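You operate a simulated robot arm through the tools that you are given. There is no shell and no other tool.

You run a simulated robot arm. Do the job below in one go: nothing can be reset, and whatever is moved stays where it is left.

## Task
Shake samples C7 and A2 and rack them by code.
Fine: shake till no silt lies in them; each goes into the blue rack's hole with its own code; the other two stay unshaken in the blue carrier. Set down upright: what you pick out.

The check looks at the end state, three seconds after you hand in, the way a careful person would. Anything else that was tipped, shoved, dropped, spilled or broken makes it a failure.

## Robot
A 7-joint arm with a three-finger gripper, fixed in place. Base frame: the origin is on the floor under the middle of its stand, x ahead of it, y to its left, z up. Readings come in cm, degrees, newtons and seconds.
It reaches about 134.2 cm from its shoulder. Its first joint turns from -166.0 to 166.0 degrees. Payload 2.69 kg.
The TCP is the grasp point between the finger pads, 3 cm short of the fingertips. In the tool frame z runs along the fingers and y along their closing line. The gripper opens to 12.8 cm; its body begins 11.7 cm behind the TCP.
Orientation is that of the tool frame in the base frame, as a unit quaternion [x, y, z, w]. With the fingers straight down and closing along the base's y, the tool's x points along the base's -x, its y along +y and its z along -z.

## Interface
- The arm moves only by the tool servo_tool. Its argument "rows" is a list of rows, each a list of 7 numbers: the shift along the base's x, y, z in cm, then the turn, a rotation vector about the base's x, y, z in degrees, then the opening, from 0 (shut) to 1 (fully open). In form: [[x, y, z, ax, ay, az, gripper], ...]. A call has 1 to 20 rows; each row shifts and turns the commanded pose from where the row before left it. A row lasts 0.2 s, in which the tool goes at most 5 cm and 8.6 degrees; a call with a longer step from one row to the next is refused whole, and so is a gripper value outside its range. A pose out of reach is approached as far as the arm can. The call stops where the force on the tool passes 40 N (or 10 N more than at its start, if that is more) or the arm is blocked; 0.2 s more then pass. The fingers move at their own pace (about 12.7 cm/s each) and stop on an object; they squeeze with about 35 N. The grip force told is the motor's: it shows also when the fingers shut on nothing. Time passes only in rows, and 0.2 s behind the last, so rows that do not move let the fingers close. The reply holds the time, the measured pose of the TCP, the force on the tool along the base axes, the opening and the grip force, in the units named above and with some noise, with the torque about the TCP (base axes, N m) and any sound that the robot's microphone picked up.
- Cameras (640 x 400 px; columns grow to the right, rows downward): "scene" is fixed at [21.96, 64.8, 161.15]; the picture's right is [-0.73, -0.68, 0.00], its down [-0.42, 0.46, -0.78] and it looks along [0.53, -0.57, -0.62] (base axes); focal length 354 px, centre (320, 200). "wrist" rides on the gripper at [5.8, 5.4, -13.1] in the tool frame; the picture's right is [-0.68, 0.74, 0.00], its down [-0.62, -0.57, -0.55] and it looks along [-0.40, -0.37, 0.84] (tool axes); focal length 234 px, centre (320, 200). There is no depth. A picture from a camera that has moved, and an enlarged one, comes with that camera's place and axes in the base frame and with its lens.
- get_image(camera): a new picture of that camera. The clock stands still meanwhile.
- move_column(by): moves the trunk up (or, below 0, down) by that many cm; the arm rides with it, the base frame stays. It gives what a move gives, with no picture.
- enlarge(camera, box): a new picture of the part [left, top, right, bottom] of that camera's present view, enlarged. The clock stands still meanwhile.
- sign_off(): hands the job in; it is judged then, once.

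Places have to be worked out from the pictures, the camera data and where the tool is seen. Open the gripper and draw the arm clear of the work before you hand the job in, unless the task says otherwise.

The tools are called after ">>>" as name(argument=value, ...) on one line, values as JSON. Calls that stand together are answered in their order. servo_tool: Moves the arm, as the interface text tells. Its arguments: {"type":"object","properties":{"rows":{"type":"array"}},"required":["rows"]} The other tools are called the same way: move_column (by) moves the trunk up or down; get_image (camera) takes a picture; enlarge (camera, box) takes an enlarged picture of a part of a camera's view; sign_off () hands the job in.

At the start:

```text
time: 0.0
tcp_pos: [63.54, -31.26, 112.24]
orientation: [0.0, 1.0, -0.001, 0.0]
ft_force: [-0.5, -0.3, -0.2]
torque: [-0.01, 0.0, 0.0]
finger_gap: 12.78
grip_force: 0.1
trunk travel left (down, up): [-15.0, 20.0]
```

scene: 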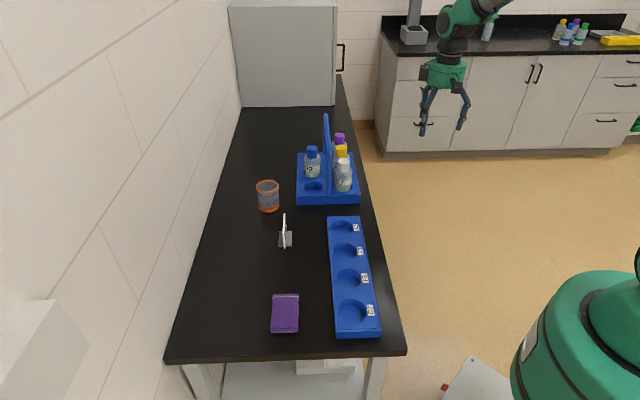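
wrist: 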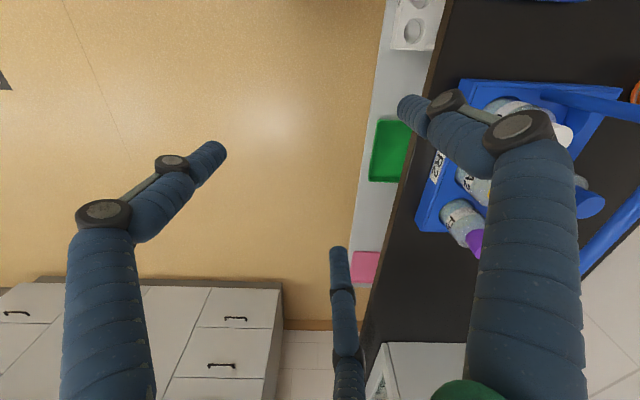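

I start by looking closely at the carrier and the rack in the scene camera, and at the wrist view, to read the codes.

>>> enlarge(camera="scene", box=[270, 100, 390, 220])

>>> enlarge(camera="scene", box=[300, 205, 400, 345])

>>> enlarge(camera="wrist", box=[400, 60, 640, 280])

```text
3.33 times, centred on (330, 160) of scene
camera zoom: at [21.96, 64.8, 161.15], right [-0.73, -0.68, 0.0], down [-0.42, 0.46, -0.78], along [0.53, -0.57, -0.62], focal length 1180 px, centre (287, 333)
```

zoom: 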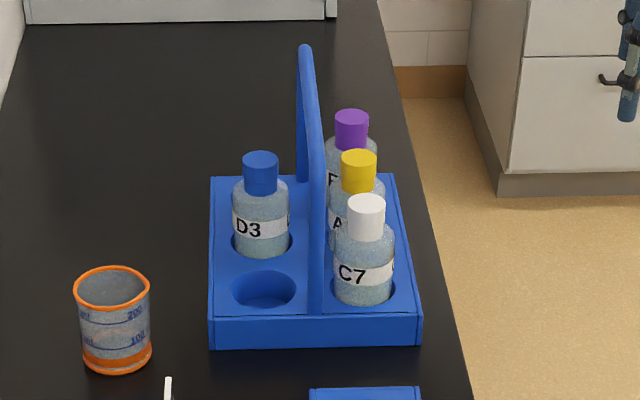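

```text
2.86 times, centred on (350, 275) of scene
camera zoom: at [21.96, 64.8, 161.15], right [-0.73, -0.68, 0.0], down [-0.42, 0.46, -0.78], along [0.53, -0.57, -0.62], focal length 1012 px, centre (234, -14)
```

zoom: 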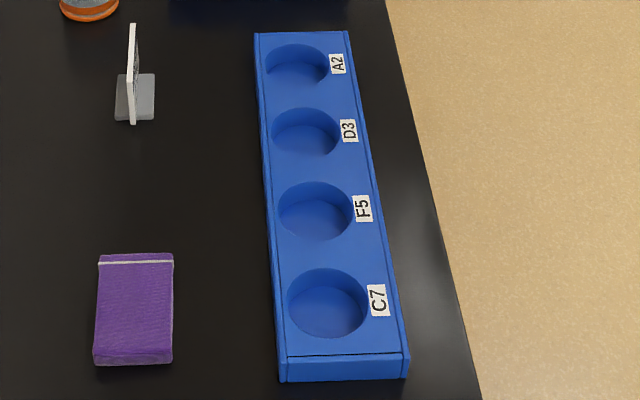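

```text
1.82 times, centred on (520, 170) of wrist
camera zoom: at [57.61, -25.92, 125.38], right [0.68, 0.74, 0.0], down [0.62, -0.57, 0.55], along [0.4, -0.37, -0.84], focal length 426 px, centre (-44, 254)
```

zoom: 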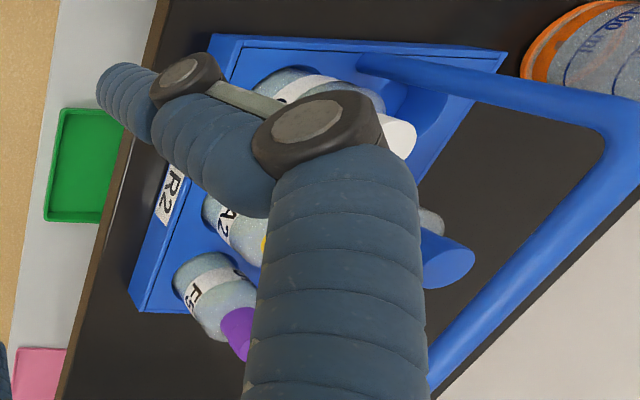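

C7 (white cap) stands at about (82, -11.5), A2 (yellow) at about (88.7, -17.8), with cap tops near z 100. The carrier's handle rises above them to about z 106. I'll lift the arm and turn the wrist camera over the carrier for a clear look from above.

>>> servo_tool(rows=[[0, 0, 4, 0, 0, 5, 1], [0, 0, 4, 0, 0, 5, 1], [0, 0, 4, 0, 0, 5, 1], [0, 0, 4, 0, 0, 0, 1], [3, 3, 0, 0, 0, 0, 1], [3, 3, 0, 0, 0, 0, 1], [3, 3, 0, 0, 0, 0, 1], [3, 1, 0, 0, 0, 0, 1]])

>>> get_image(camera="wrist")

>>> get_image(camera="scene")

```text
time: 1.8
tcp_pos: [75.47, -21.15, 128.45]
orientation: [-0.131, 0.991, 0.0, -0.001]
ft_force: [-0.5, 0.2, -0.1]
torque: [-0.02, -0.02, -0.02]
finger_gap: 12.79
grip_force: 0.0
trunk travel left (down, up): [-15.0, 20.0]
```

```text
taken
camera wrist: at [68.39, -17.51, 141.64], right [0.46, 0.89, 0.0], down [0.74, -0.39, 0.55], along [0.49, -0.25, -0.84], focal length 234 px, centre (320, 200)
```

wrist: 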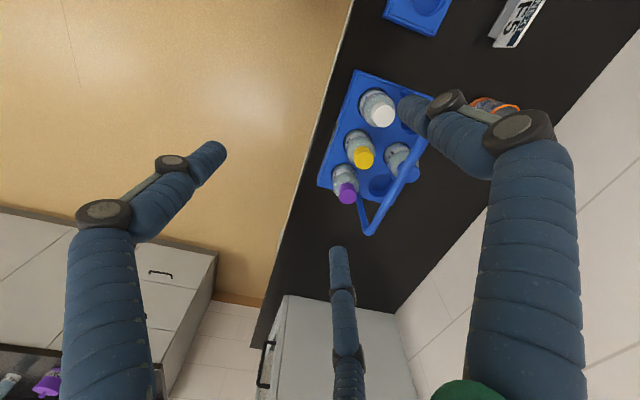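

```text
taken
```

scene: 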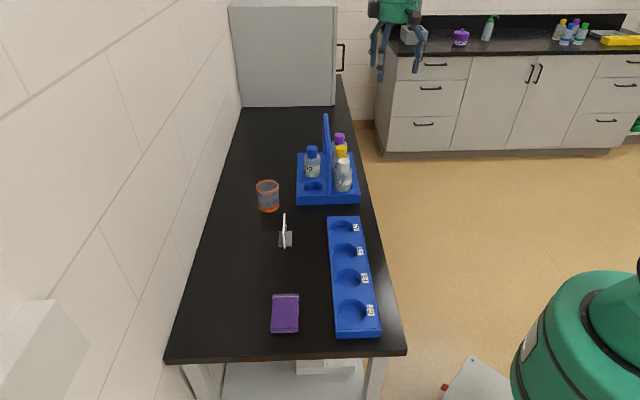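

The carrier is clearly visible now; I enlarge both the carrier and the small sign.

>>> enlarge(camera="wrist", box=[300, 50, 460, 250])

>>> enlarge(camera="wrist", box=[370, 0, 570, 120])

>>> enlarge(camera="scene", box=[240, 170, 320, 260])

```text
2.00 times, centred on (380, 150) of wrist
camera zoom: at [68.39, -17.51, 141.64], right [0.46, 0.89, 0.0], down [0.74, -0.39, 0.55], along [0.49, -0.25, -0.84], focal length 468 px, centre (200, 300)
```

zoom: 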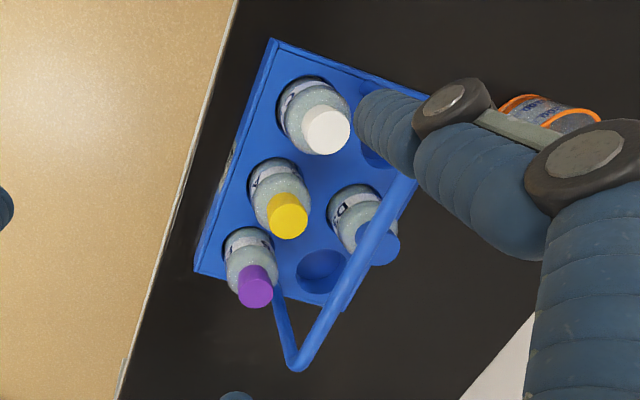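

```text
3.20 times, centred on (470, 60) of wrist
camera zoom: at [68.39, -17.51, 141.64], right [0.46, 0.89, 0.0], down [0.74, -0.39, 0.55], along [0.49, -0.25, -0.84], focal length 749 px, centre (-160, 648)
```

zoom: 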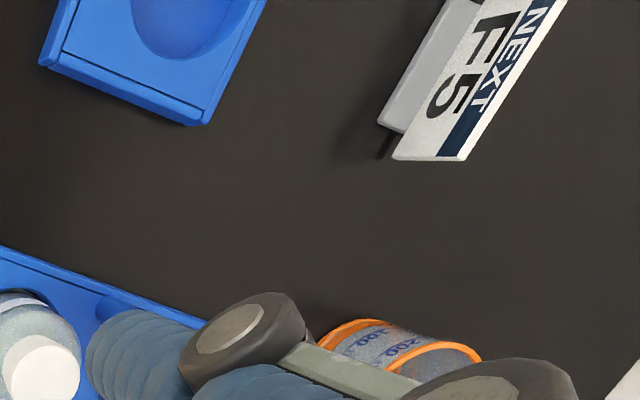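

```text
4.44 times, centred on (280, 215) of scene
camera zoom: at [21.96, 64.8, 161.15], right [-0.73, -0.68, 0.0], down [-0.42, 0.46, -0.78], along [0.53, -0.57, -0.62], focal length 1574 px, centre (498, 133)
```

zoom: 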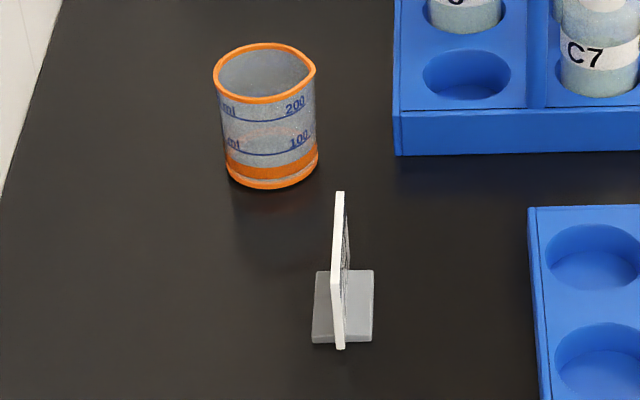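

The little card says "NEXT F5", but the job names C7 and A2, so I stick to those. The handle's top bar is about 6 cm above the caps, so I'll check how the fingers look part-closed (0.5) before going in between.

>>> servo_tool(rows=[[0, 0, 0, 0, 0, 0, 0.5], [0, 0, 0, 0, 0, 0, 0.5], [0, 0, 0, 0, 0, 0, 0.5]])

>>> get_image(camera="wrist")

>>> enlarge(camera="scene", box=[340, 0, 460, 90])

```text
time: 2.6
tcp_pos: [75.48, -21.17, 128.4]
orientation: [-0.13, 0.991, -0.001, 0.0]
ft_force: [1.1, -0.1, -0.3]
torque: [0.01, 0.0, 0.01]
finger_gap: 6.42
grip_force: 0.2
trunk travel left (down, up): [-15.0, 20.0]
```

```text
taken
camera wrist: at [68.4, -17.54, 141.65], right [0.46, 0.89, 0.0], down [0.74, -0.39, 0.55], along [0.49, -0.25, -0.84], focal length 234 px, centre (320, 200)
```

wrist: 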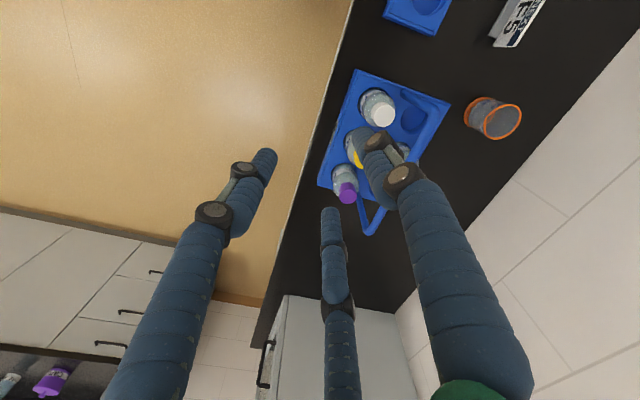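

```text
4.44 times, centred on (400, 45) of scene
camera zoom: at [21.96, 64.8, 161.15], right [-0.73, -0.68, 0.0], down [-0.42, 0.46, -0.78], along [0.53, -0.57, -0.62], focal length 1574 px, centre (-36, 889)
```

zoom: 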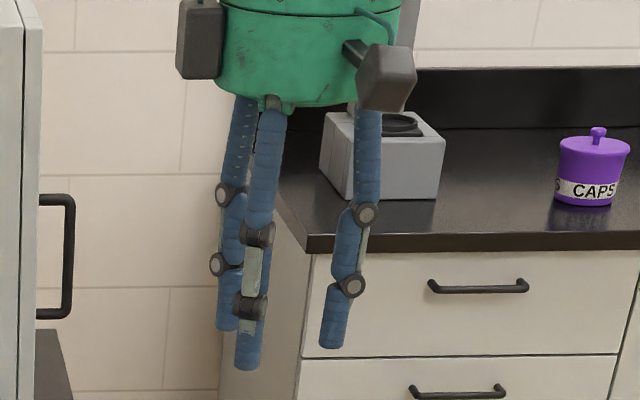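

With the gripper at 0.5 the fingers stay nearly vertical and tapered, with tips about 3 cm from the axis, so they'll fit around a bottle beside the handle. Before grasping I move the camera over the rack to measure its holes.

>>> servo_tool(rows=[[-1.9, 4.1, 0, 0, 0, 0, 0.5], [-1.9, 4.1, 0, 0, 0, 0, 0.5], [-1.9, 4.1, 0, 0, 0, 0, 0.5], [-1.9, 4.1, 0, 0, 0, 0, 0.5], [-1.9, 4.1, 0, 0, 0, 0, 0.5], [-1.9, 4.1, 0, 0, 0, 0, 0.5], [-1.9, 4.1, 0, 0, 0, 0, 0.5]])

>>> get_image(camera="wrist")

>>> enlarge(camera="scene", box=[285, 130, 385, 215])

```text
time: 4.2
tcp_pos: [62.09, 7.37, 128.44]
orientation: [-0.13, 0.991, -0.001, 0.0]
ft_force: [0.5, 0.0, 0.1]
torque: [0.02, 0.0, -0.02]
finger_gap: 6.41
grip_force: 0.1
trunk travel left (down, up): [-15.0, 20.0]
```

```text
taken
camera wrist: at [54.98, 11.06, 141.48], right [0.46, 0.89, 0.0], down [0.74, -0.39, 0.55], along [0.49, -0.25, -0.84], focal length 234 px, centre (320, 200)
```

wrist: 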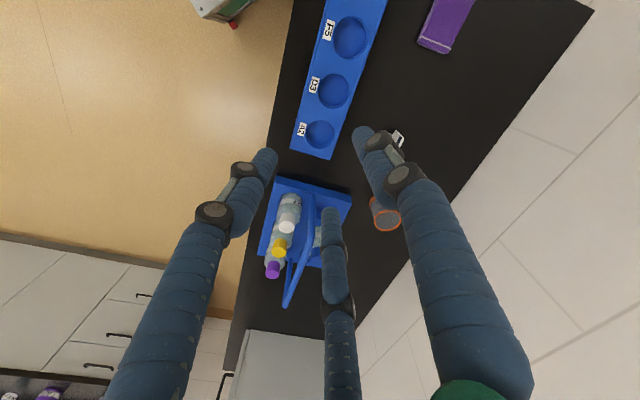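

```text
4.71 times, centred on (335, 172) of scene
camera zoom: at [21.96, 64.8, 161.15], right [-0.73, -0.68, 0.0], down [-0.42, 0.46, -0.78], along [0.53, -0.57, -0.62], focal length 1666 px, centre (249, 329)
```

zoom: 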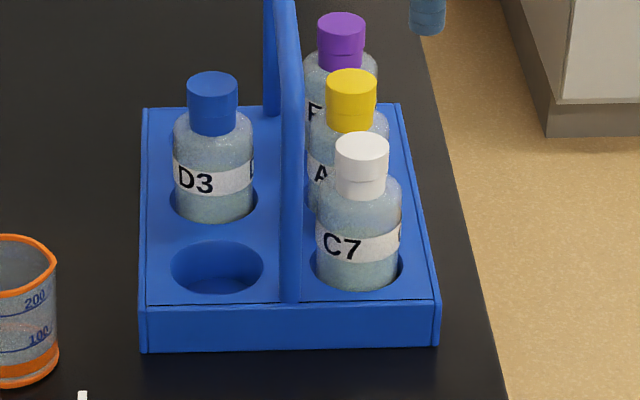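

The A2 rack hole comes out at about (69.9, 3.1) from both cameras. I enlarge it, then shift toward the C7 hole for the same check.

>>> enlarge(camera="wrist", box=[240, 0, 400, 170])

>>> servo_tool(rows=[[-3, 3.5, 0, 0, 0, 0, 0.5], [-3, 3.5, 0, 0, 0, 0, 0.5], [-3, 3.5, 0, 0, 0, 0, 0.5], [-3, 3.5, 0, 0, 0, 0, 0.5], [0, 0, 0, 0, 0, 0, 0.5]])

>>> enlarge(camera="wrist", box=[240, 0, 420, 170])

```text
2.35 times, centred on (320, 85) of wrist
camera zoom: at [54.98, 11.06, 141.48], right [0.46, 0.89, 0.0], down [0.74, -0.39, 0.55], along [0.49, -0.25, -0.84], focal length 551 px, centre (320, 471)
```

zoom: 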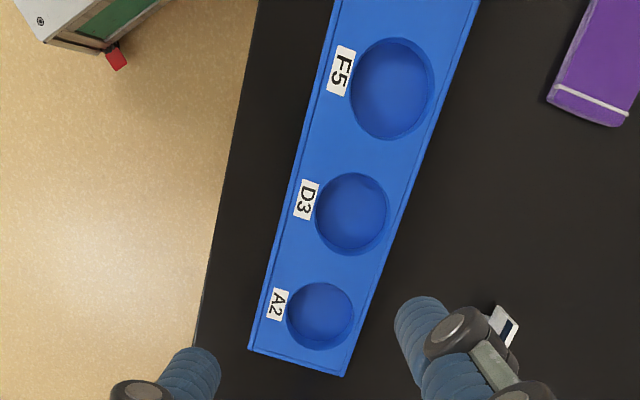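

```text
time: 5.4
tcp_pos: [50.08, 21.61, 128.04]
orientation: [-0.13, 0.991, 0.0, 0.0]
ft_force: [-0.8, 0.1, 0.4]
torque: [-0.04, -0.05, 0.01]
finger_gap: 6.41
grip_force: 0.1
trunk travel left (down, up): [-15.0, 20.0]
```

```text
2.35 times, centred on (330, 85) of wrist
camera zoom: at [43.01, 25.24, 141.22], right [0.46, 0.89, 0.0], down [0.74, -0.39, 0.55], along [0.49, -0.25, -0.84], focal length 551 px, centre (296, 471)
```

zoom: 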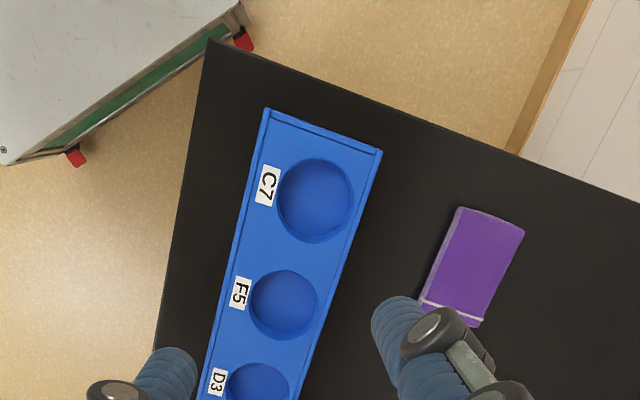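

Rack holes measure: A2 at (70.0, 3.2), C7 at (49.65, 23.6), top face z about 88. Refined bottle positions: C7 (82.85, -12.25), A2 (88.95, -18.3), cap tops z about 99. I move above C7 and look down from there.

>>> servo_tool(rows=[[3.28, -3.39, 0, 0, 0, 0, 0.6], [3.28, -3.39, 0, 0, 0, 0, 0.6], [3.28, -3.39, 0, 0, 0, 0, 0.6], [3.28, -3.39, 0, 0, 0, 0, 0.6], [3.28, -3.39, 0, 0, 0, 0, 0.6], [3.28, -3.39, 0, 0, 0, 0, 0.6], [3.28, -3.39, 0, 0, 0, 0, 0.6], [3.28, -3.39, 0, 0, 0, 0, 0.6], [3.28, -3.39, 0, 0, 0, 0, 0.6], [3.25, -3.35, 0, 0, 0, 0, 0.6], [0, 0, -4, 0, 0, 0, 0.6], [0, 0, -4, 0, 0, 0, 0.6], [0, 0, -4, 0, 0, 0, 0.6], [0, 0, 0, 0, 0, 0, 0.6]])

>>> get_image(camera="wrist")

>>> enlarge(camera="scene", box=[270, 60, 420, 210])

```text
time: 8.4
tcp_pos: [82.95, -12.38, 116.39]
orientation: [-0.13, 0.991, 0.0, 0.0]
ft_force: [-0.1, 0.5, -0.1]
torque: [0.04, 0.03, 0.01]
finger_gap: 7.69
grip_force: 0.0
trunk travel left (down, up): [-15.0, 20.0]
```

```text
taken
camera wrist: at [75.96, -8.78, 129.46], right [0.46, 0.89, 0.0], down [0.74, -0.39, 0.55], along [0.49, -0.25, -0.84], focal length 234 px, centre (320, 200)
```

wrist: 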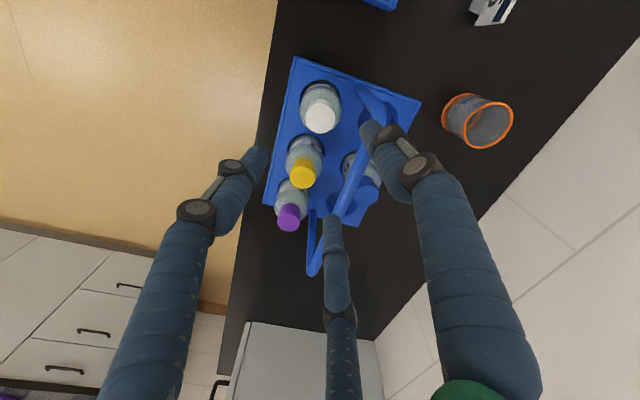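

```text
2.67 times, centred on (345, 135) of scene
camera zoom: at [21.96, 64.8, 161.15], right [-0.73, -0.68, 0.0], down [-0.42, 0.46, -0.78], along [0.53, -0.57, -0.62], focal length 944 px, centre (253, 373)
```

zoom: 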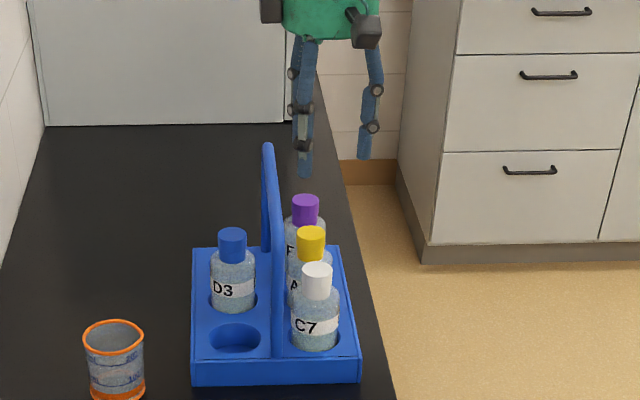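

I enlarge the wrist view to pin down the C7 cap centre and the handle bar's position from here.

>>> enlarge(camera="wrist", box=[250, 40, 430, 280])

```text
1.67 times, centred on (340, 160) of wrist
camera zoom: at [75.96, -8.78, 129.46], right [0.46, 0.89, 0.0], down [0.74, -0.39, 0.55], along [0.49, -0.25, -0.84], focal length 390 px, centre (287, 267)
```

zoom: 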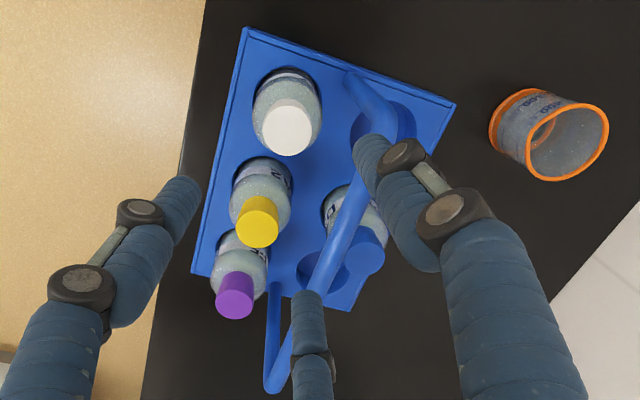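

The C7 cap centre is confirmed at (82.77, -12.25) and the handle bar sits at z about 105, about 5 cm beside it. I centre and come down partway, to tips just at cap-shoulder height, then check clearances.

>>> servo_tool(rows=[[-0.25, 0.08, -3, 0, 0, 0, 0.6], [0, 0, -4, 0, 0, 0, 0.6], [0, 0, -4, 0, 0, 0, 0.6], [0, 0, -3, 0, 0, 0, 0.6], [0, 0, 0, 0, 0, 0, 0.6]])

>>> get_image(camera="wrist")

>>> enlarge(camera="scene", box=[285, 100, 405, 215])

```text
time: 9.6
tcp_pos: [82.8, -12.35, 102.11]
orientation: [-0.131, 0.991, 0.0, 0.0]
ft_force: [0.9, 0.2, -0.9]
torque: [0.02, 0.06, 0.01]
finger_gap: 7.68
grip_force: 0.0
trunk travel left (down, up): [-15.0, 20.0]
```

```text
taken
camera wrist: at [75.71, -8.74, 115.26], right [0.46, 0.89, 0.0], down [0.74, -0.39, 0.55], along [0.49, -0.25, -0.84], focal length 234 px, centre (320, 200)
```

wrist: 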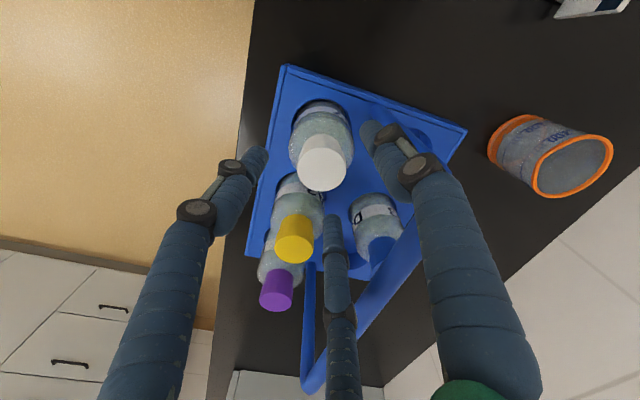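

```text
3.48 times, centred on (345, 158) of scene
camera zoom: at [21.96, 64.8, 161.15], right [-0.73, -0.68, 0.0], down [-0.42, 0.46, -0.78], along [0.53, -0.57, -0.62], focal length 1232 px, centre (233, 348)
```

zoom: 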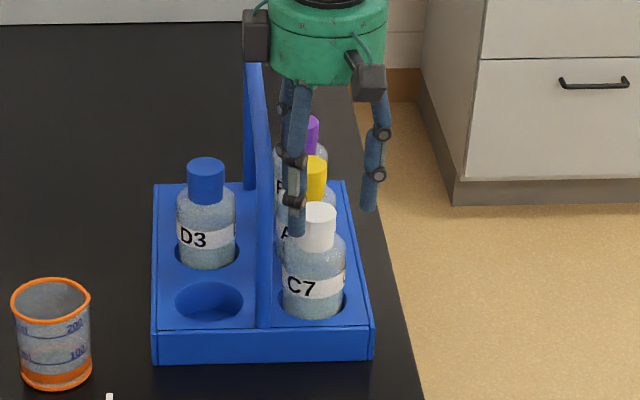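

The gripper is centred over C7 with clear space to the handle, A2's cap and the post. I continue slowly down, watching the force, to tips below the shoulder.

>>> servo_tool(rows=[[0, 0, -1.5, 0, 0, 0, 0.6], [0, 0, -1.5, 0, 0, 0, 0.6], [0, 0, -1, 0, 0, 0, 0.6], [0, 0, 0, 0, 0, 0, 0.6]])

>>> get_image(camera="wrist")

>>> enlarge(camera="scene", box=[285, 100, 405, 215])

```text
time: 10.6
tcp_pos: [82.81, -12.27, 98.22]
orientation: [-0.131, 0.991, 0.0, 0.0]
ft_force: [0.1, 0.2, -0.9]
torque: [0.04, -0.01, -0.03]
finger_gap: 7.68
grip_force: 0.1
trunk travel left (down, up): [-15.0, 20.0]
```

```text
taken
camera wrist: at [75.7, -8.67, 111.29], right [0.46, 0.89, 0.0], down [0.74, -0.39, 0.55], along [0.49, -0.25, -0.84], focal length 234 px, centre (320, 200)
```

wrist: 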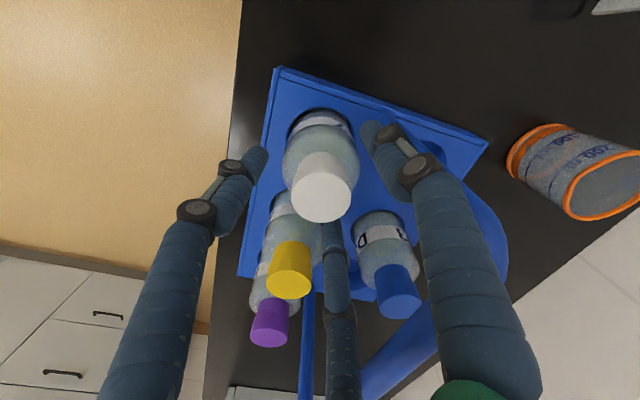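

```text
3.48 times, centred on (345, 158) of scene
camera zoom: at [21.96, 64.8, 161.15], right [-0.73, -0.68, 0.0], down [-0.42, 0.46, -0.78], along [0.53, -0.57, -0.62], focal length 1232 px, centre (233, 348)
```

zoom: 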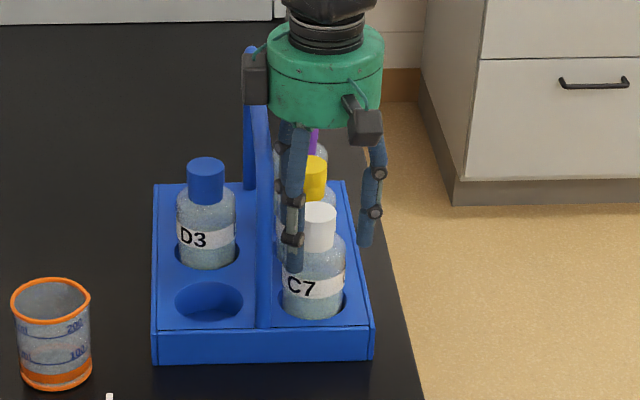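

No contact, and the side box clears the bar. I descend the last 2.6 cm so the tips lie along the straight body.

>>> servo_tool(rows=[[0, 0, -1, 0, 0, 0, 0.6], [0, 0, -1, 0, 0, 0, 0.6], [0, 0, -0.6, 0, 0, 0, 0.6], [0, 0, 0, 0, 0, 0, 0.6]])

>>> get_image(camera="wrist")

>>> enlarge(camera="scene", box=[285, 100, 405, 215])

```text
time: 11.6
tcp_pos: [82.85, -12.35, 95.55]
orientation: [-0.13, 0.991, 0.0, -0.001]
ft_force: [0.0, 0.0, -0.8]
torque: [-0.01, -0.01, 0.04]
finger_gap: 7.66
grip_force: 0.0
trunk travel left (down, up): [-15.0, 20.0]
```

```text
taken
camera wrist: at [75.69, -8.73, 108.71], right [0.46, 0.89, 0.0], down [0.74, -0.39, 0.55], along [0.49, -0.25, -0.84], focal length 234 px, centre (320, 200)
```

wrist: 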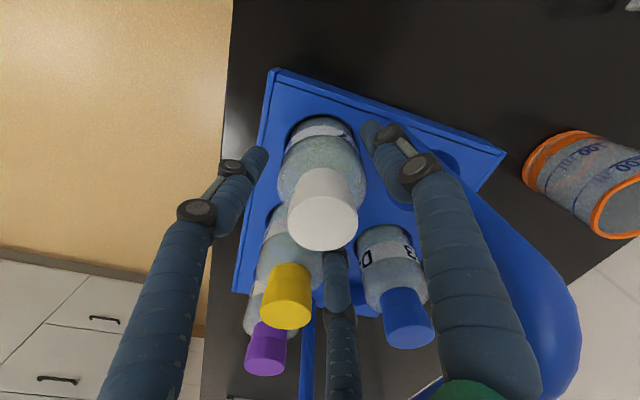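

```text
3.48 times, centred on (345, 158) of scene
camera zoom: at [21.96, 64.8, 161.15], right [-0.73, -0.68, 0.0], down [-0.42, 0.46, -0.78], along [0.53, -0.57, -0.62], focal length 1232 px, centre (233, 348)
```

zoom: 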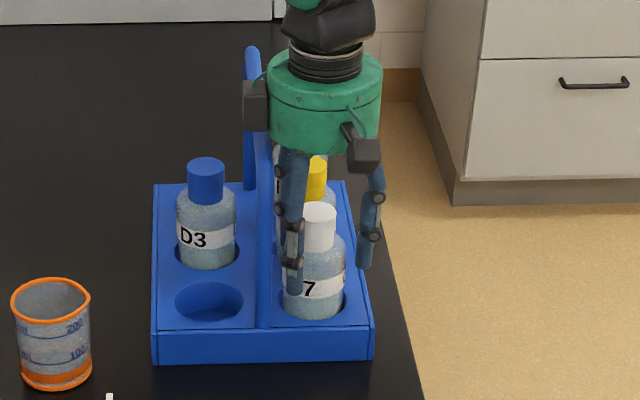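

No contact and about 2 cm left above the handle. I close on the body of C7.

>>> servo_tool(rows=[[0, 0, 0, 0, 0, 0, 0.5], [0, 0, 0, 0, 0, 0, 0.45], [0, 0, 0, 0, 0, 0, 0.3], [0, 0, 0, 0, 0, 0, 0.0], [0, 0, 0, 0, 0, 0, 0.0]])

>>> get_image(camera="wrist")

>>> enlarge(camera="scene", box=[285, 100, 405, 215])

```text
time: 12.8
tcp_pos: [82.65, -12.44, 95.59]
orientation: [-0.131, 0.991, 0.0, 0.0]
ft_force: [1.2, 1.3, 2.7]
torque: [0.09, -0.01, 0.01]
finger_gap: 5.81
grip_force: 35.0
trunk travel left (down, up): [-15.0, 20.0]
```

```text
taken
camera wrist: at [75.69, -8.72, 108.74], right [0.46, 0.89, 0.0], down [0.74, -0.39, 0.55], along [0.49, -0.25, -0.84], focal length 234 px, centre (320, 200)
```

wrist: 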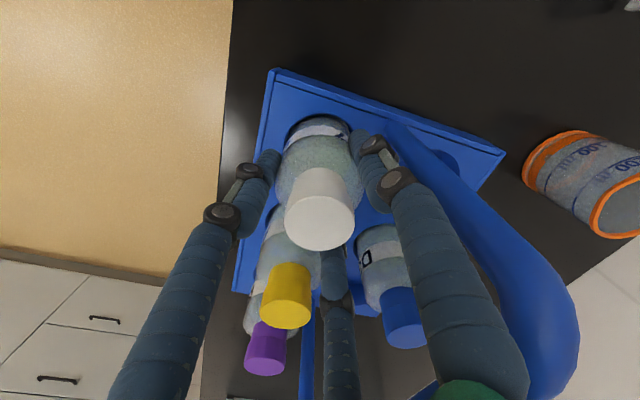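

```text
3.48 times, centred on (345, 158) of scene
camera zoom: at [21.96, 64.8, 161.15], right [-0.73, -0.68, 0.0], down [-0.42, 0.46, -0.78], along [0.53, -0.57, -0.62], focal length 1232 px, centre (233, 348)
```

zoom: 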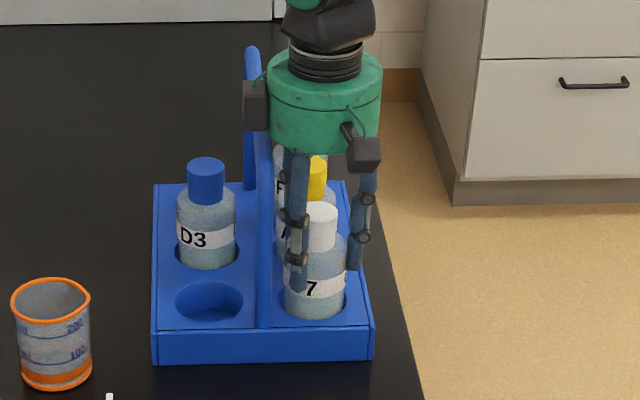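

C7 is gripped (gap 5.81, 35 N). I lift it straight up, slowly at first.

>>> servo_tool(rows=[[0, 0, 1, 0, 0, 0, 0], [0, 0, 1.5, 0, 0, 0, 0], [0, 0, 2, 0, 0, 0, 0], [0, 0, 2, 0, 0, 0, 0], [0, 0, 0, 0, 0, 0, 0]])

>>> enlarge(camera="scene", box=[285, 80, 405, 215])

>>> get_image(camera="wrist")

```text
time: 14.0
tcp_pos: [82.78, -12.32, 102.31]
orientation: [-0.13, 0.991, 0.0, 0.0]
ft_force: [-0.4, -0.6, -2.2]
torque: [0.01, 0.0, -0.02]
finger_gap: 5.77
grip_force: 35.1
trunk travel left (down, up): [-15.0, 20.0]
```

```text
2.96 times, centred on (345, 148) of scene
camera zoom: at [21.96, 64.8, 161.15], right [-0.73, -0.68, 0.0], down [-0.42, 0.46, -0.78], along [0.53, -0.57, -0.62], focal length 1049 px, centre (246, 356)
```

zoom: 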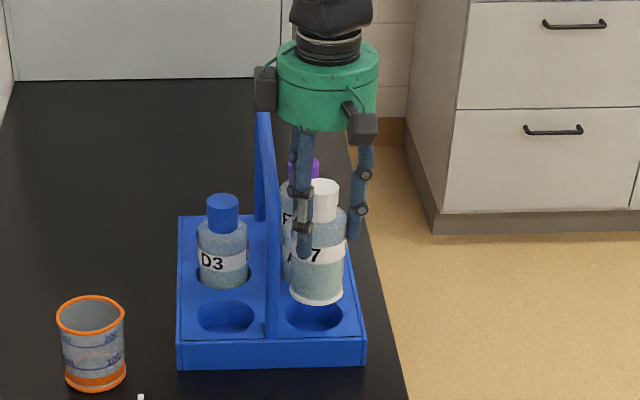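

```text
taken
camera wrist: at [75.64, -8.72, 115.35], right [0.46, 0.89, 0.0], down [0.74, -0.39, 0.55], along [0.49, -0.25, -0.84], focal length 234 px, centre (320, 200)
```

wrist: 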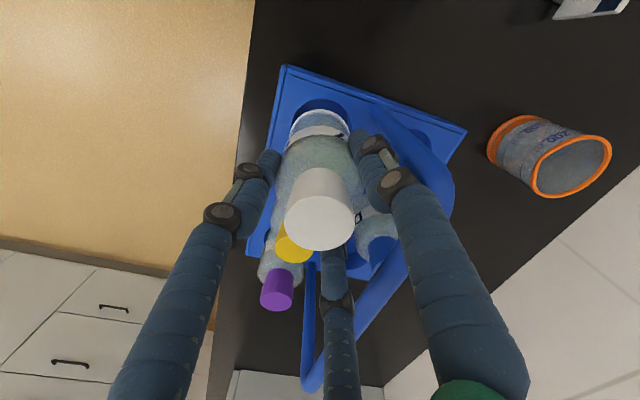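

C7 came out upright, and a pale silt layer shows at its base. I raise it well clear of everything and take a close look at the silt before shaking.

>>> servo_tool(rows=[[0, 0, 4, 0, 0, 0, 0], [0, 0, 4, 0, 0, 0, 0], [0, 0, 4, 0, 0, 0, 0], [0, 0, 4, 0, 0, 0, 0], [0, 0, 4, 0, 0, 0, 0], [-3, 3, 0, 0, 0, 0, 0], [-3, 3, 0, 0, 0, 0, 0], [-3, 3, 0, 0, 0, 0, 0], [-3, 3, 0, 0, 0, 0, 0], [-3, 3, 0, 0, 0, 0, 0], [0, 0, 0, 0, 0, 0, 0]])

>>> get_image(camera="scene")

```text
time: 16.4
tcp_pos: [67.44, 2.88, 122.05]
orientation: [-0.131, 0.991, -0.001, 0.001]
ft_force: [-1.3, 0.0, -2.9]
torque: [-0.05, -0.09, 0.0]
finger_gap: 5.81
grip_force: 35.1
trunk travel left (down, up): [-15.0, 20.0]
```

```text
taken
```

scene: 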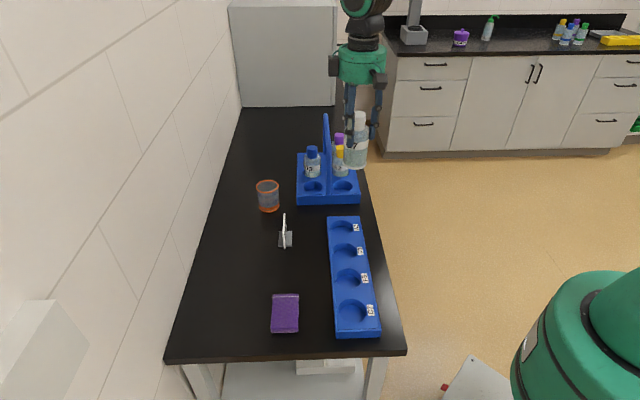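

Now a close-up of the held bottle to see the silt line.

>>> enlarge(camera="scene", box=[325, 100, 395, 180])

>>> enlarge(camera="wrist", box=[260, 60, 400, 260])

```text
5.00 times, centred on (360, 140) of scene
camera zoom: at [21.96, 64.8, 161.15], right [-0.73, -0.68, 0.0], down [-0.42, 0.46, -0.78], along [0.53, -0.57, -0.62], focal length 1771 px, centre (120, 500)
```

zoom: 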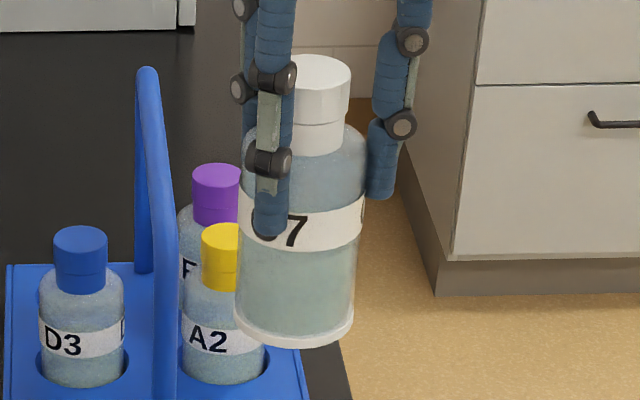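

```text
2.00 times, centred on (330, 160) of wrist
camera zoom: at [60.4, 6.52, 135.03], right [0.46, 0.89, 0.0], down [0.74, -0.39, 0.55], along [0.49, -0.25, -0.84], focal length 468 px, centre (300, 280)
```

zoom: 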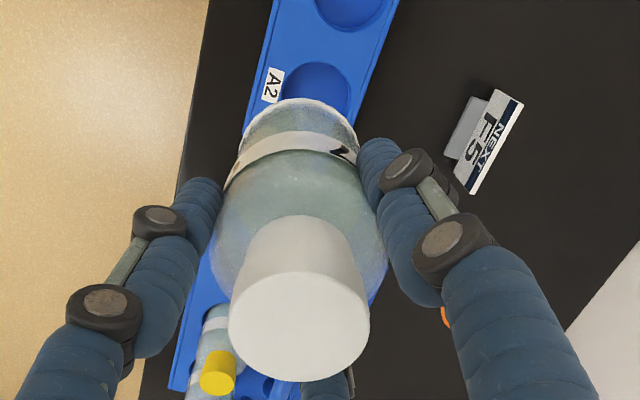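

Silt shows as the white band at the base. I shake C7 with fast back-and-forth strokes here, where nothing is within reach.

>>> servo_tool(rows=[[0, 0, 4.5, 0, 0, 0, 0], [0, 0, -4.5, 0, 0, 0, 0], [0, 0, 4.5, 0, 0, 0, 0], [0, 0, -4.5, 0, 0, 0, 0], [0, 0, 4.5, 0, 0, 0, 0], [0, 0, -4.5, 0, 0, 0, 0], [0, 0, 4.5, 0, 0, 0, 0], [0, 0, -4.5, 0, 0, 0, 0], [0, 0, 4.5, 0, 0, 0, 0], [0, 0, -4.5, 0, 0, 0, 0]])

>>> enlarge(camera="scene", box=[325, 100, 395, 180])

```text
time: 18.6
tcp_pos: [67.74, 2.56, 122.1]
orientation: [-0.13, 0.991, 0.001, 0.001]
ft_force: [-1.5, -0.1, -2.1]
torque: [0.02, -0.13, -0.01]
finger_gap: 5.79
grip_force: 34.4
trunk travel left (down, up): [-15.0, 20.0]
```

```text
5.00 times, centred on (360, 140) of scene
camera zoom: at [21.96, 64.8, 161.15], right [-0.73, -0.68, 0.0], down [-0.42, 0.46, -0.78], along [0.53, -0.57, -0.62], focal length 1771 px, centre (120, 500)
```

zoom: 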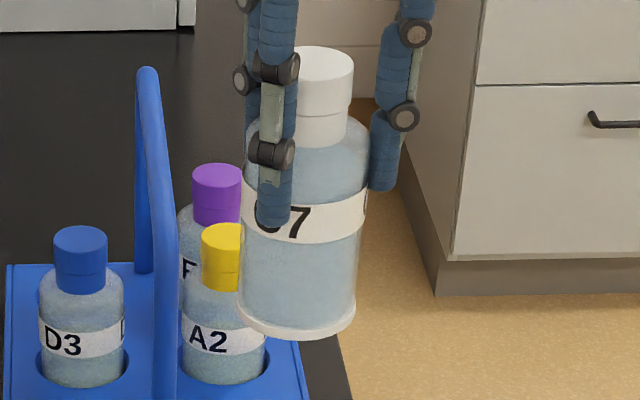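

The tint has changed from greenish at the bottom to a more even blue, so the shaking works. I keep going with a mix of vertical and sideways strokes.

>>> servo_tool(rows=[[0, 0, 4.8, 0, 0, 0, 0], [0, 0, -4.8, 0, 0, 0, 0], [0, 0, 4.8, 0, 0, 0, 0], [0, 0, -4.8, 0, 0, 0, 0], [0, 0, 4.8, 0, 0, 0, 0], [0, 0, -4.8, 0, 0, 0, 0], [0, 0, 4.8, 0, 0, 0, 0], [0, 0, -4.8, 0, 0, 0, 0], [3.3, 3.3, 0, 0, 0, 0, 0], [-3.3, -3.3, 0, 0, 0, 0, 0], [3.3, 3.3, 0, 0, 0, 0, 0], [-3.3, -3.3, 0, 0, 0, 0, 0], [3.3, 3.3, 0, 0, 0, 0, 0], [-3.3, -3.3, 0, 0, 0, 0, 0], [3.3, 3.3, 0, 0, 0, 0, 0], [-3.3, -3.3, 0, 0, 0, 0, 0], [0, 0, 0, 0, 0, 0, 0]])

>>> enlarge(camera="scene", box=[325, 100, 395, 180])

>>> enlarge(camera="wrist", box=[260, 60, 400, 260])

```text
time: 22.2
tcp_pos: [67.43, 2.45, 122.12]
orientation: [-0.13, 0.992, 0.0, 0.001]
ft_force: [-0.5, 0.2, -1.1]
torque: [0.02, -0.09, -0.01]
finger_gap: 5.79
grip_force: 34.6
trunk travel left (down, up): [-15.0, 20.0]
```

```text
5.00 times, centred on (360, 140) of scene
camera zoom: at [21.96, 64.8, 161.15], right [-0.73, -0.68, 0.0], down [-0.42, 0.46, -0.78], along [0.53, -0.57, -0.62], focal length 1771 px, centre (120, 500)
```

zoom: 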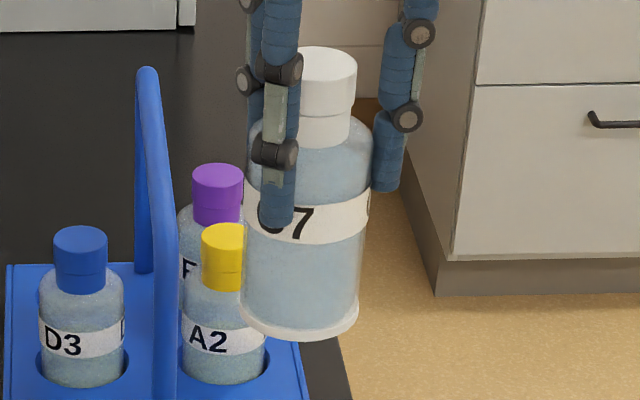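

```text
2.00 times, centred on (330, 160) of wrist
camera zoom: at [60.3, 6.19, 135.34], right [0.46, 0.89, 0.0], down [0.74, -0.39, 0.55], along [0.49, -0.25, -0.84], focal length 468 px, centre (300, 280)
```

zoom: 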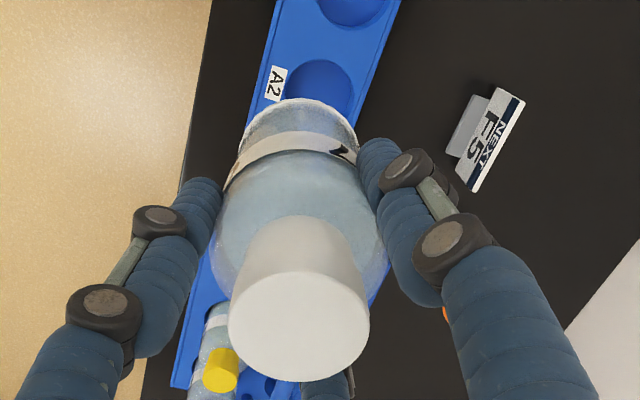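

The tint looks even now. I bring the bottle closer to the scene camera for a sharper look at its base, to tell whether that white band is silt or the glass foot.

>>> servo_tool(rows=[[-1.4, 3, 2.2, 0, 0, 0, 0], [-1.4, 3, 2.2, 0, 0, 0, 0], [-1.4, 3, 2.2, 0, 0, 0, 0], [-1.4, 3, 2.2, 0, 0, 0, 0], [-1.4, 3, 2.2, 0, 0, 0, 0], [-1.4, 3, 2.2, 0, 0, 0, 0], [-1.4, 3, 2.2, 0, 0, 0, 0], [-1.4, 3, 2.2, 0, 0, 0, 0], [0, 0, 0, 0, 0, 0, 0]])

>>> get_image(camera="scene")

```text
time: 24.2
tcp_pos: [56.58, 26.76, 139.78]
orientation: [-0.131, 0.991, 0.001, 0.0]
ft_force: [0.1, 0.4, -2.7]
torque: [-0.05, -0.01, 0.0]
finger_gap: 5.78
grip_force: 35.3
trunk travel left (down, up): [-15.0, 20.0]
```

```text
taken
```

scene: 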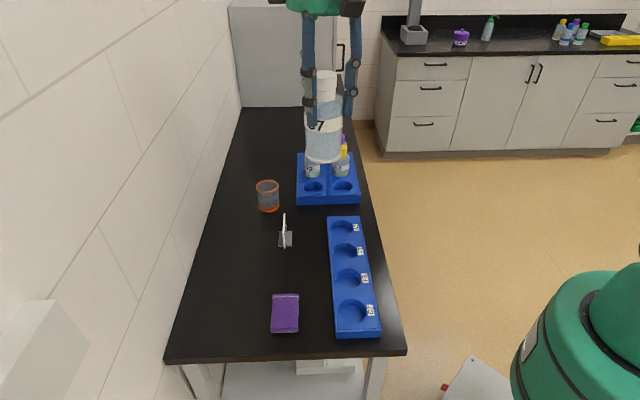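

I enlarge the bottle's lower part, and compare with the unshaken bottles behind it.

>>> enlarge(camera="scene", box=[295, 65, 355, 175])

>>> enlarge(camera="scene", box=[300, 130, 350, 170])

```text
3.64 times, centred on (325, 120) of scene
camera zoom: at [21.96, 64.8, 161.15], right [-0.73, -0.68, 0.0], down [-0.42, 0.46, -0.78], along [0.53, -0.57, -0.62], focal length 1288 px, centre (302, 491)
```

zoom: 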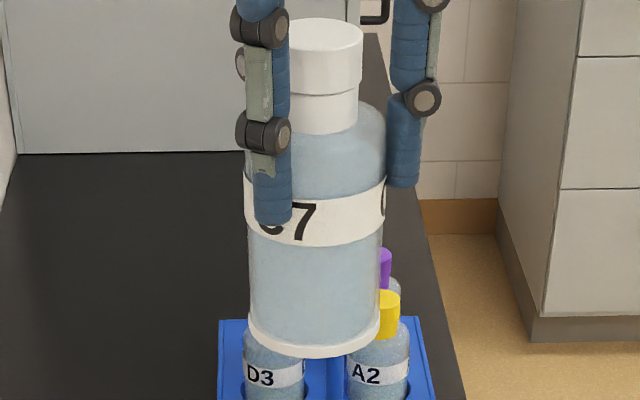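

```text
10.00 times, centred on (325, 150) of scene
camera zoom: at [21.96, 64.8, 161.15], right [-0.73, -0.68, 0.0], down [-0.42, 0.46, -0.78], along [0.53, -0.57, -0.62], focal length 3541 px, centre (270, 700)
```

zoom: 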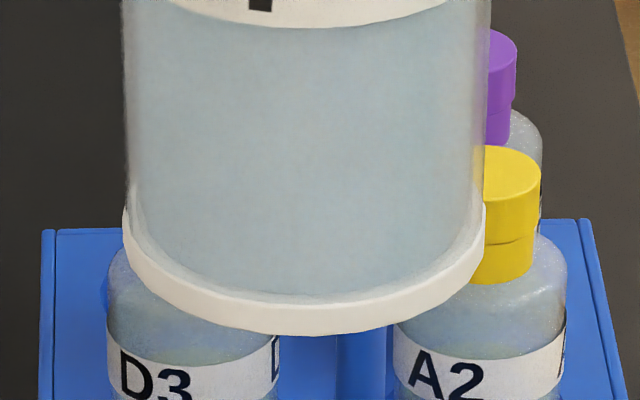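

The white band is just the bottle's foot ring; the liquid above it looks evenly cloudy. To be certain nothing is left behind the foot ring, I give another vigorous round and compare.

>>> servo_tool(rows=[[0, 0, -4.9, 0, 0, 0, 0], [0, 0, 4.9, 0, 0, 0, 0], [0, 0, -4.9, 0, 0, 0, 0], [0, 0, 4.9, 0, 0, 0, 0], [0, 0, -4.9, 0, 0, 0, 0], [0, 0, 4.9, 0, 0, 0, 0], [0, 0, -4.9, 0, 0, 0, 0], [0, 0, 4.9, 0, 0, 0, 0], [0, 0, -4.9, 0, 0, 0, 0], [0, 0, 4.9, 0, 0, 0, 0], [3.4, -3.4, 0, 0, 0, 0, 0], [-3.4, 3.4, 0, 0, 0, 0, 0], [3.4, -3.4, 0, 0, 0, 0, 0], [-3.4, 3.4, 0, 0, 0, 0, 0], [3.4, -3.4, 0, 0, 0, 0, 0], [-3.4, 3.4, 0, 0, 0, 0, 0], [3.4, -3.4, 0, 0, 0, 0, 0], [-3.4, 3.4, 0, 0, 0, 0, 0], [0, 0, 0, 0, 0, 0, 0]])

>>> enlarge(camera="scene", box=[295, 65, 355, 175])

>>> enlarge(camera="scene", box=[300, 130, 350, 170])

```text
time: 28.2
tcp_pos: [56.3, 26.43, 140.04]
orientation: [-0.131, 0.991, 0.0, 0.001]
ft_force: [-1.0, 0.6, -1.6]
torque: [-0.03, -0.08, -0.01]
finger_gap: 5.8
grip_force: 35.0
trunk travel left (down, up): [-15.0, 20.0]
```

```text
3.64 times, centred on (325, 120) of scene
camera zoom: at [21.96, 64.8, 161.15], right [-0.73, -0.68, 0.0], down [-0.42, 0.46, -0.78], along [0.53, -0.57, -0.62], focal length 1288 px, centre (302, 491)
```

zoom: 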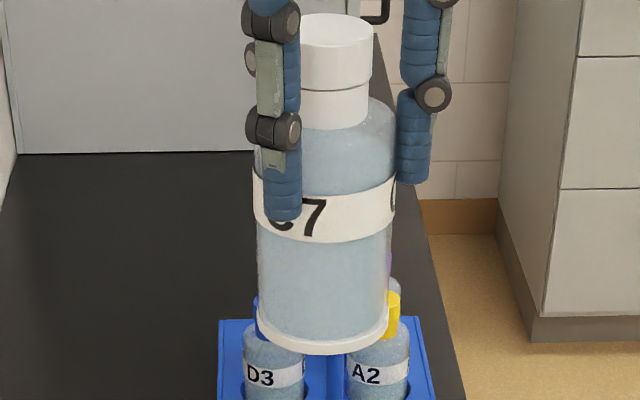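

```text
10.00 times, centred on (325, 150) of scene
camera zoom: at [21.96, 64.8, 161.15], right [-0.73, -0.68, 0.0], down [-0.42, 0.46, -0.78], along [0.53, -0.57, -0.62], focal length 3541 px, centre (270, 700)
```

zoom: 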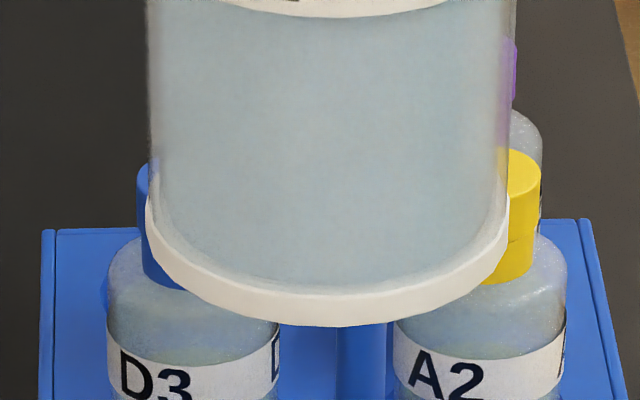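

Identical look between rounds, so C7 is evenly mixed. I carry it over the rack's C7 hole at (49.65, 23.6) and stop just above the rim to check alignment.

>>> servo_tool(rows=[[-2.2, -0.95, -3.5, 0, 0, 0, 0], [-2.2, -0.95, -3.5, 0, 0, 0, 0], [-2.25, -0.93, -3.5, 0, 0, 0, 0], [0, 0, -4, 0, 0, 0, 0], [0, 0, -4, 0, 0, 0, 0], [0, 0, -4, 0, 0, 0, 0], [0, 0, -4, 0, 0, 0, 0], [0, 0, -4, 0, 0, 0, 0], [0, 0, -4, 0, 0, 0, 0], [0, 0, -4, 0, 0, 0, 0], [0, 0, 0, 0, 0, 0, 0], [0, 0, 0, 0, 0, 0, 0]])

>>> get_image(camera="wrist")

>>> enlarge(camera="scene", box=[295, 200, 425, 345])

```text
time: 30.8
tcp_pos: [49.84, 24.0, 101.06]
orientation: [-0.13, 0.992, 0.0, 0.0]
ft_force: [-0.3, 0.3, -2.9]
torque: [0.03, -0.01, -0.03]
finger_gap: 5.78
grip_force: 35.0
trunk travel left (down, up): [-15.0, 20.0]
```

```text
taken
camera wrist: at [42.71, 27.57, 114.21], right [0.46, 0.89, 0.0], down [0.74, -0.39, 0.55], along [0.49, -0.25, -0.84], focal length 234 px, centre (320, 200)
```

wrist: 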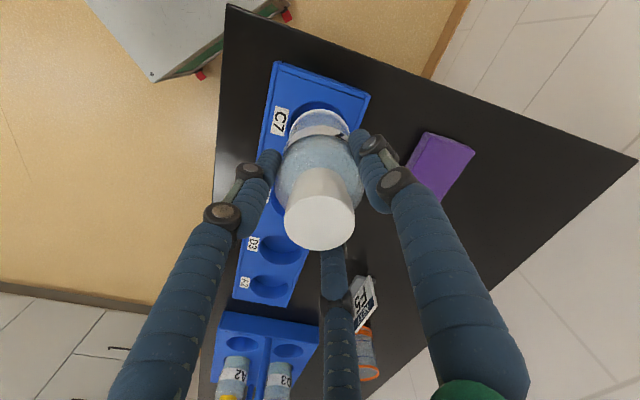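

```text
2.76 times, centred on (360, 272) of scene
camera zoom: at [21.96, 64.8, 161.15], right [-0.73, -0.68, 0.0], down [-0.42, 0.46, -0.78], along [0.53, -0.57, -0.62], focal length 977 px, centre (210, 0)
```

zoom: 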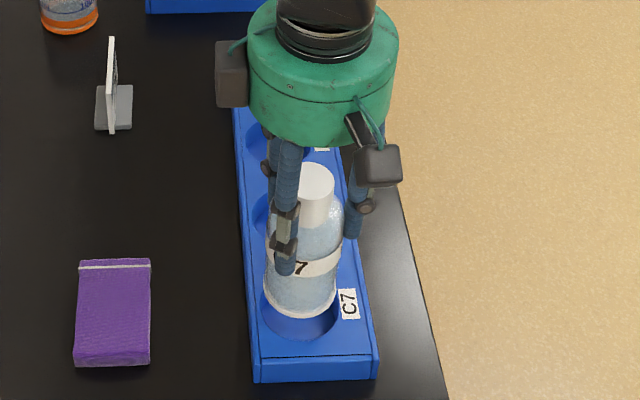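

The bottle is within 3 mm of the hole's axis; I shift by (-0.12, -0.35) and start lowering gently.

>>> servo_tool(rows=[[-0.12, -0.35, 0, 0, 0, 0, 0], [0, 0, -1, 0, 0, 0, 0], [0, 0, -1, 0, 0, 0, 0], [0, 0, 0, 0, 0, 0, 0], [0, 0, 0, 0, 0, 0, 0]])

>>> enlarge(camera="scene", box=[310, 250, 400, 345])

>>> enlarge(camera="wrist", box=[240, 50, 400, 260])

```text
time: 32.0
tcp_pos: [49.73, 23.58, 99.1]
orientation: [-0.13, 0.991, 0.0, 0.0]
ft_force: [0.6, 1.6, -2.9]
torque: [-0.01, 0.01, -0.02]
finger_gap: 5.79
grip_force: 35.0
trunk travel left (down, up): [-15.0, 20.0]
```

```text
4.21 times, centred on (355, 298) of scene
camera zoom: at [21.96, 64.8, 161.15], right [-0.73, -0.68, 0.0], down [-0.42, 0.46, -0.78], along [0.53, -0.57, -0.62], focal length 1491 px, centre (173, -210)
```

zoom: 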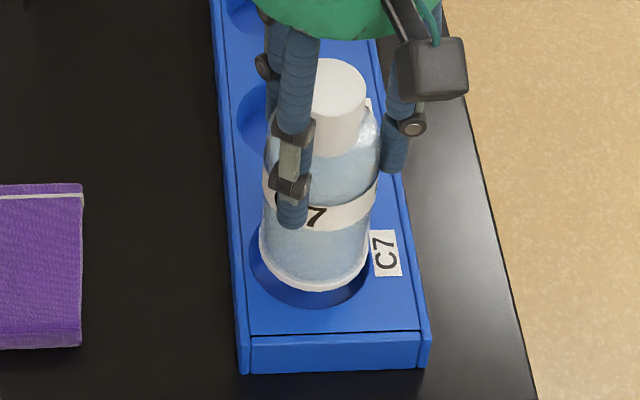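

```text
1.90 times, centred on (320, 155) of wrist
camera zoom: at [42.66, 27.14, 112.27], right [0.46, 0.89, 0.0], down [0.74, -0.39, 0.55], along [0.49, -0.25, -0.84], focal length 446 px, centre (320, 286)
```

zoom: 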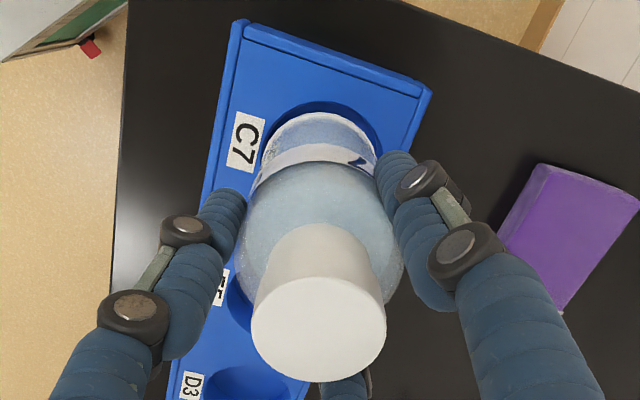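

Foot and hole line up within a millimetre or two. I nudge slightly (+0.05, +0.1) and lower in small steps, watching the force.

>>> servo_tool(rows=[[0.05, 0.1, -0.4, 0, 0, 0, 0], [0, 0, -0.5, 0, 0, 0, 0], [0, 0, -0.5, 0, 0, 0, 0], [0, 0, -0.5, 0, 0, 0, 0], [0, 0, 0, 0, 0, 0, 0]])

>>> enlarge(camera="scene", box=[310, 250, 400, 345])

```text
time: 33.2
tcp_pos: [49.87, 23.63, 97.17]
orientation: [-0.13, 0.991, 0.0, -0.001]
ft_force: [-0.3, 0.2, -2.5]
torque: [0.01, -0.01, 0.0]
finger_gap: 5.77
grip_force: 35.2
trunk travel left (down, up): [-15.0, 20.0]
```

```text
4.21 times, centred on (355, 298) of scene
camera zoom: at [21.96, 64.8, 161.15], right [-0.73, -0.68, 0.0], down [-0.42, 0.46, -0.78], along [0.53, -0.57, -0.62], focal length 1491 px, centre (173, -210)
```

zoom: 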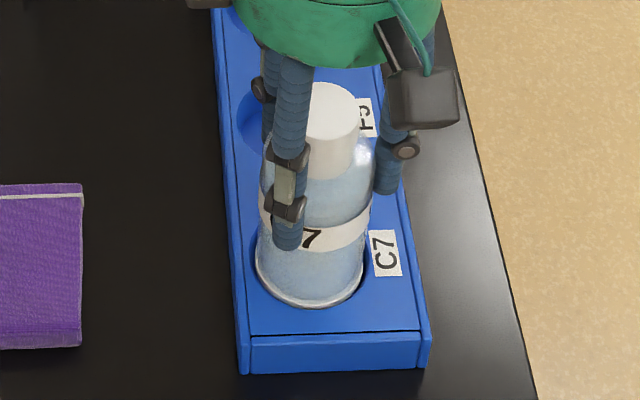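

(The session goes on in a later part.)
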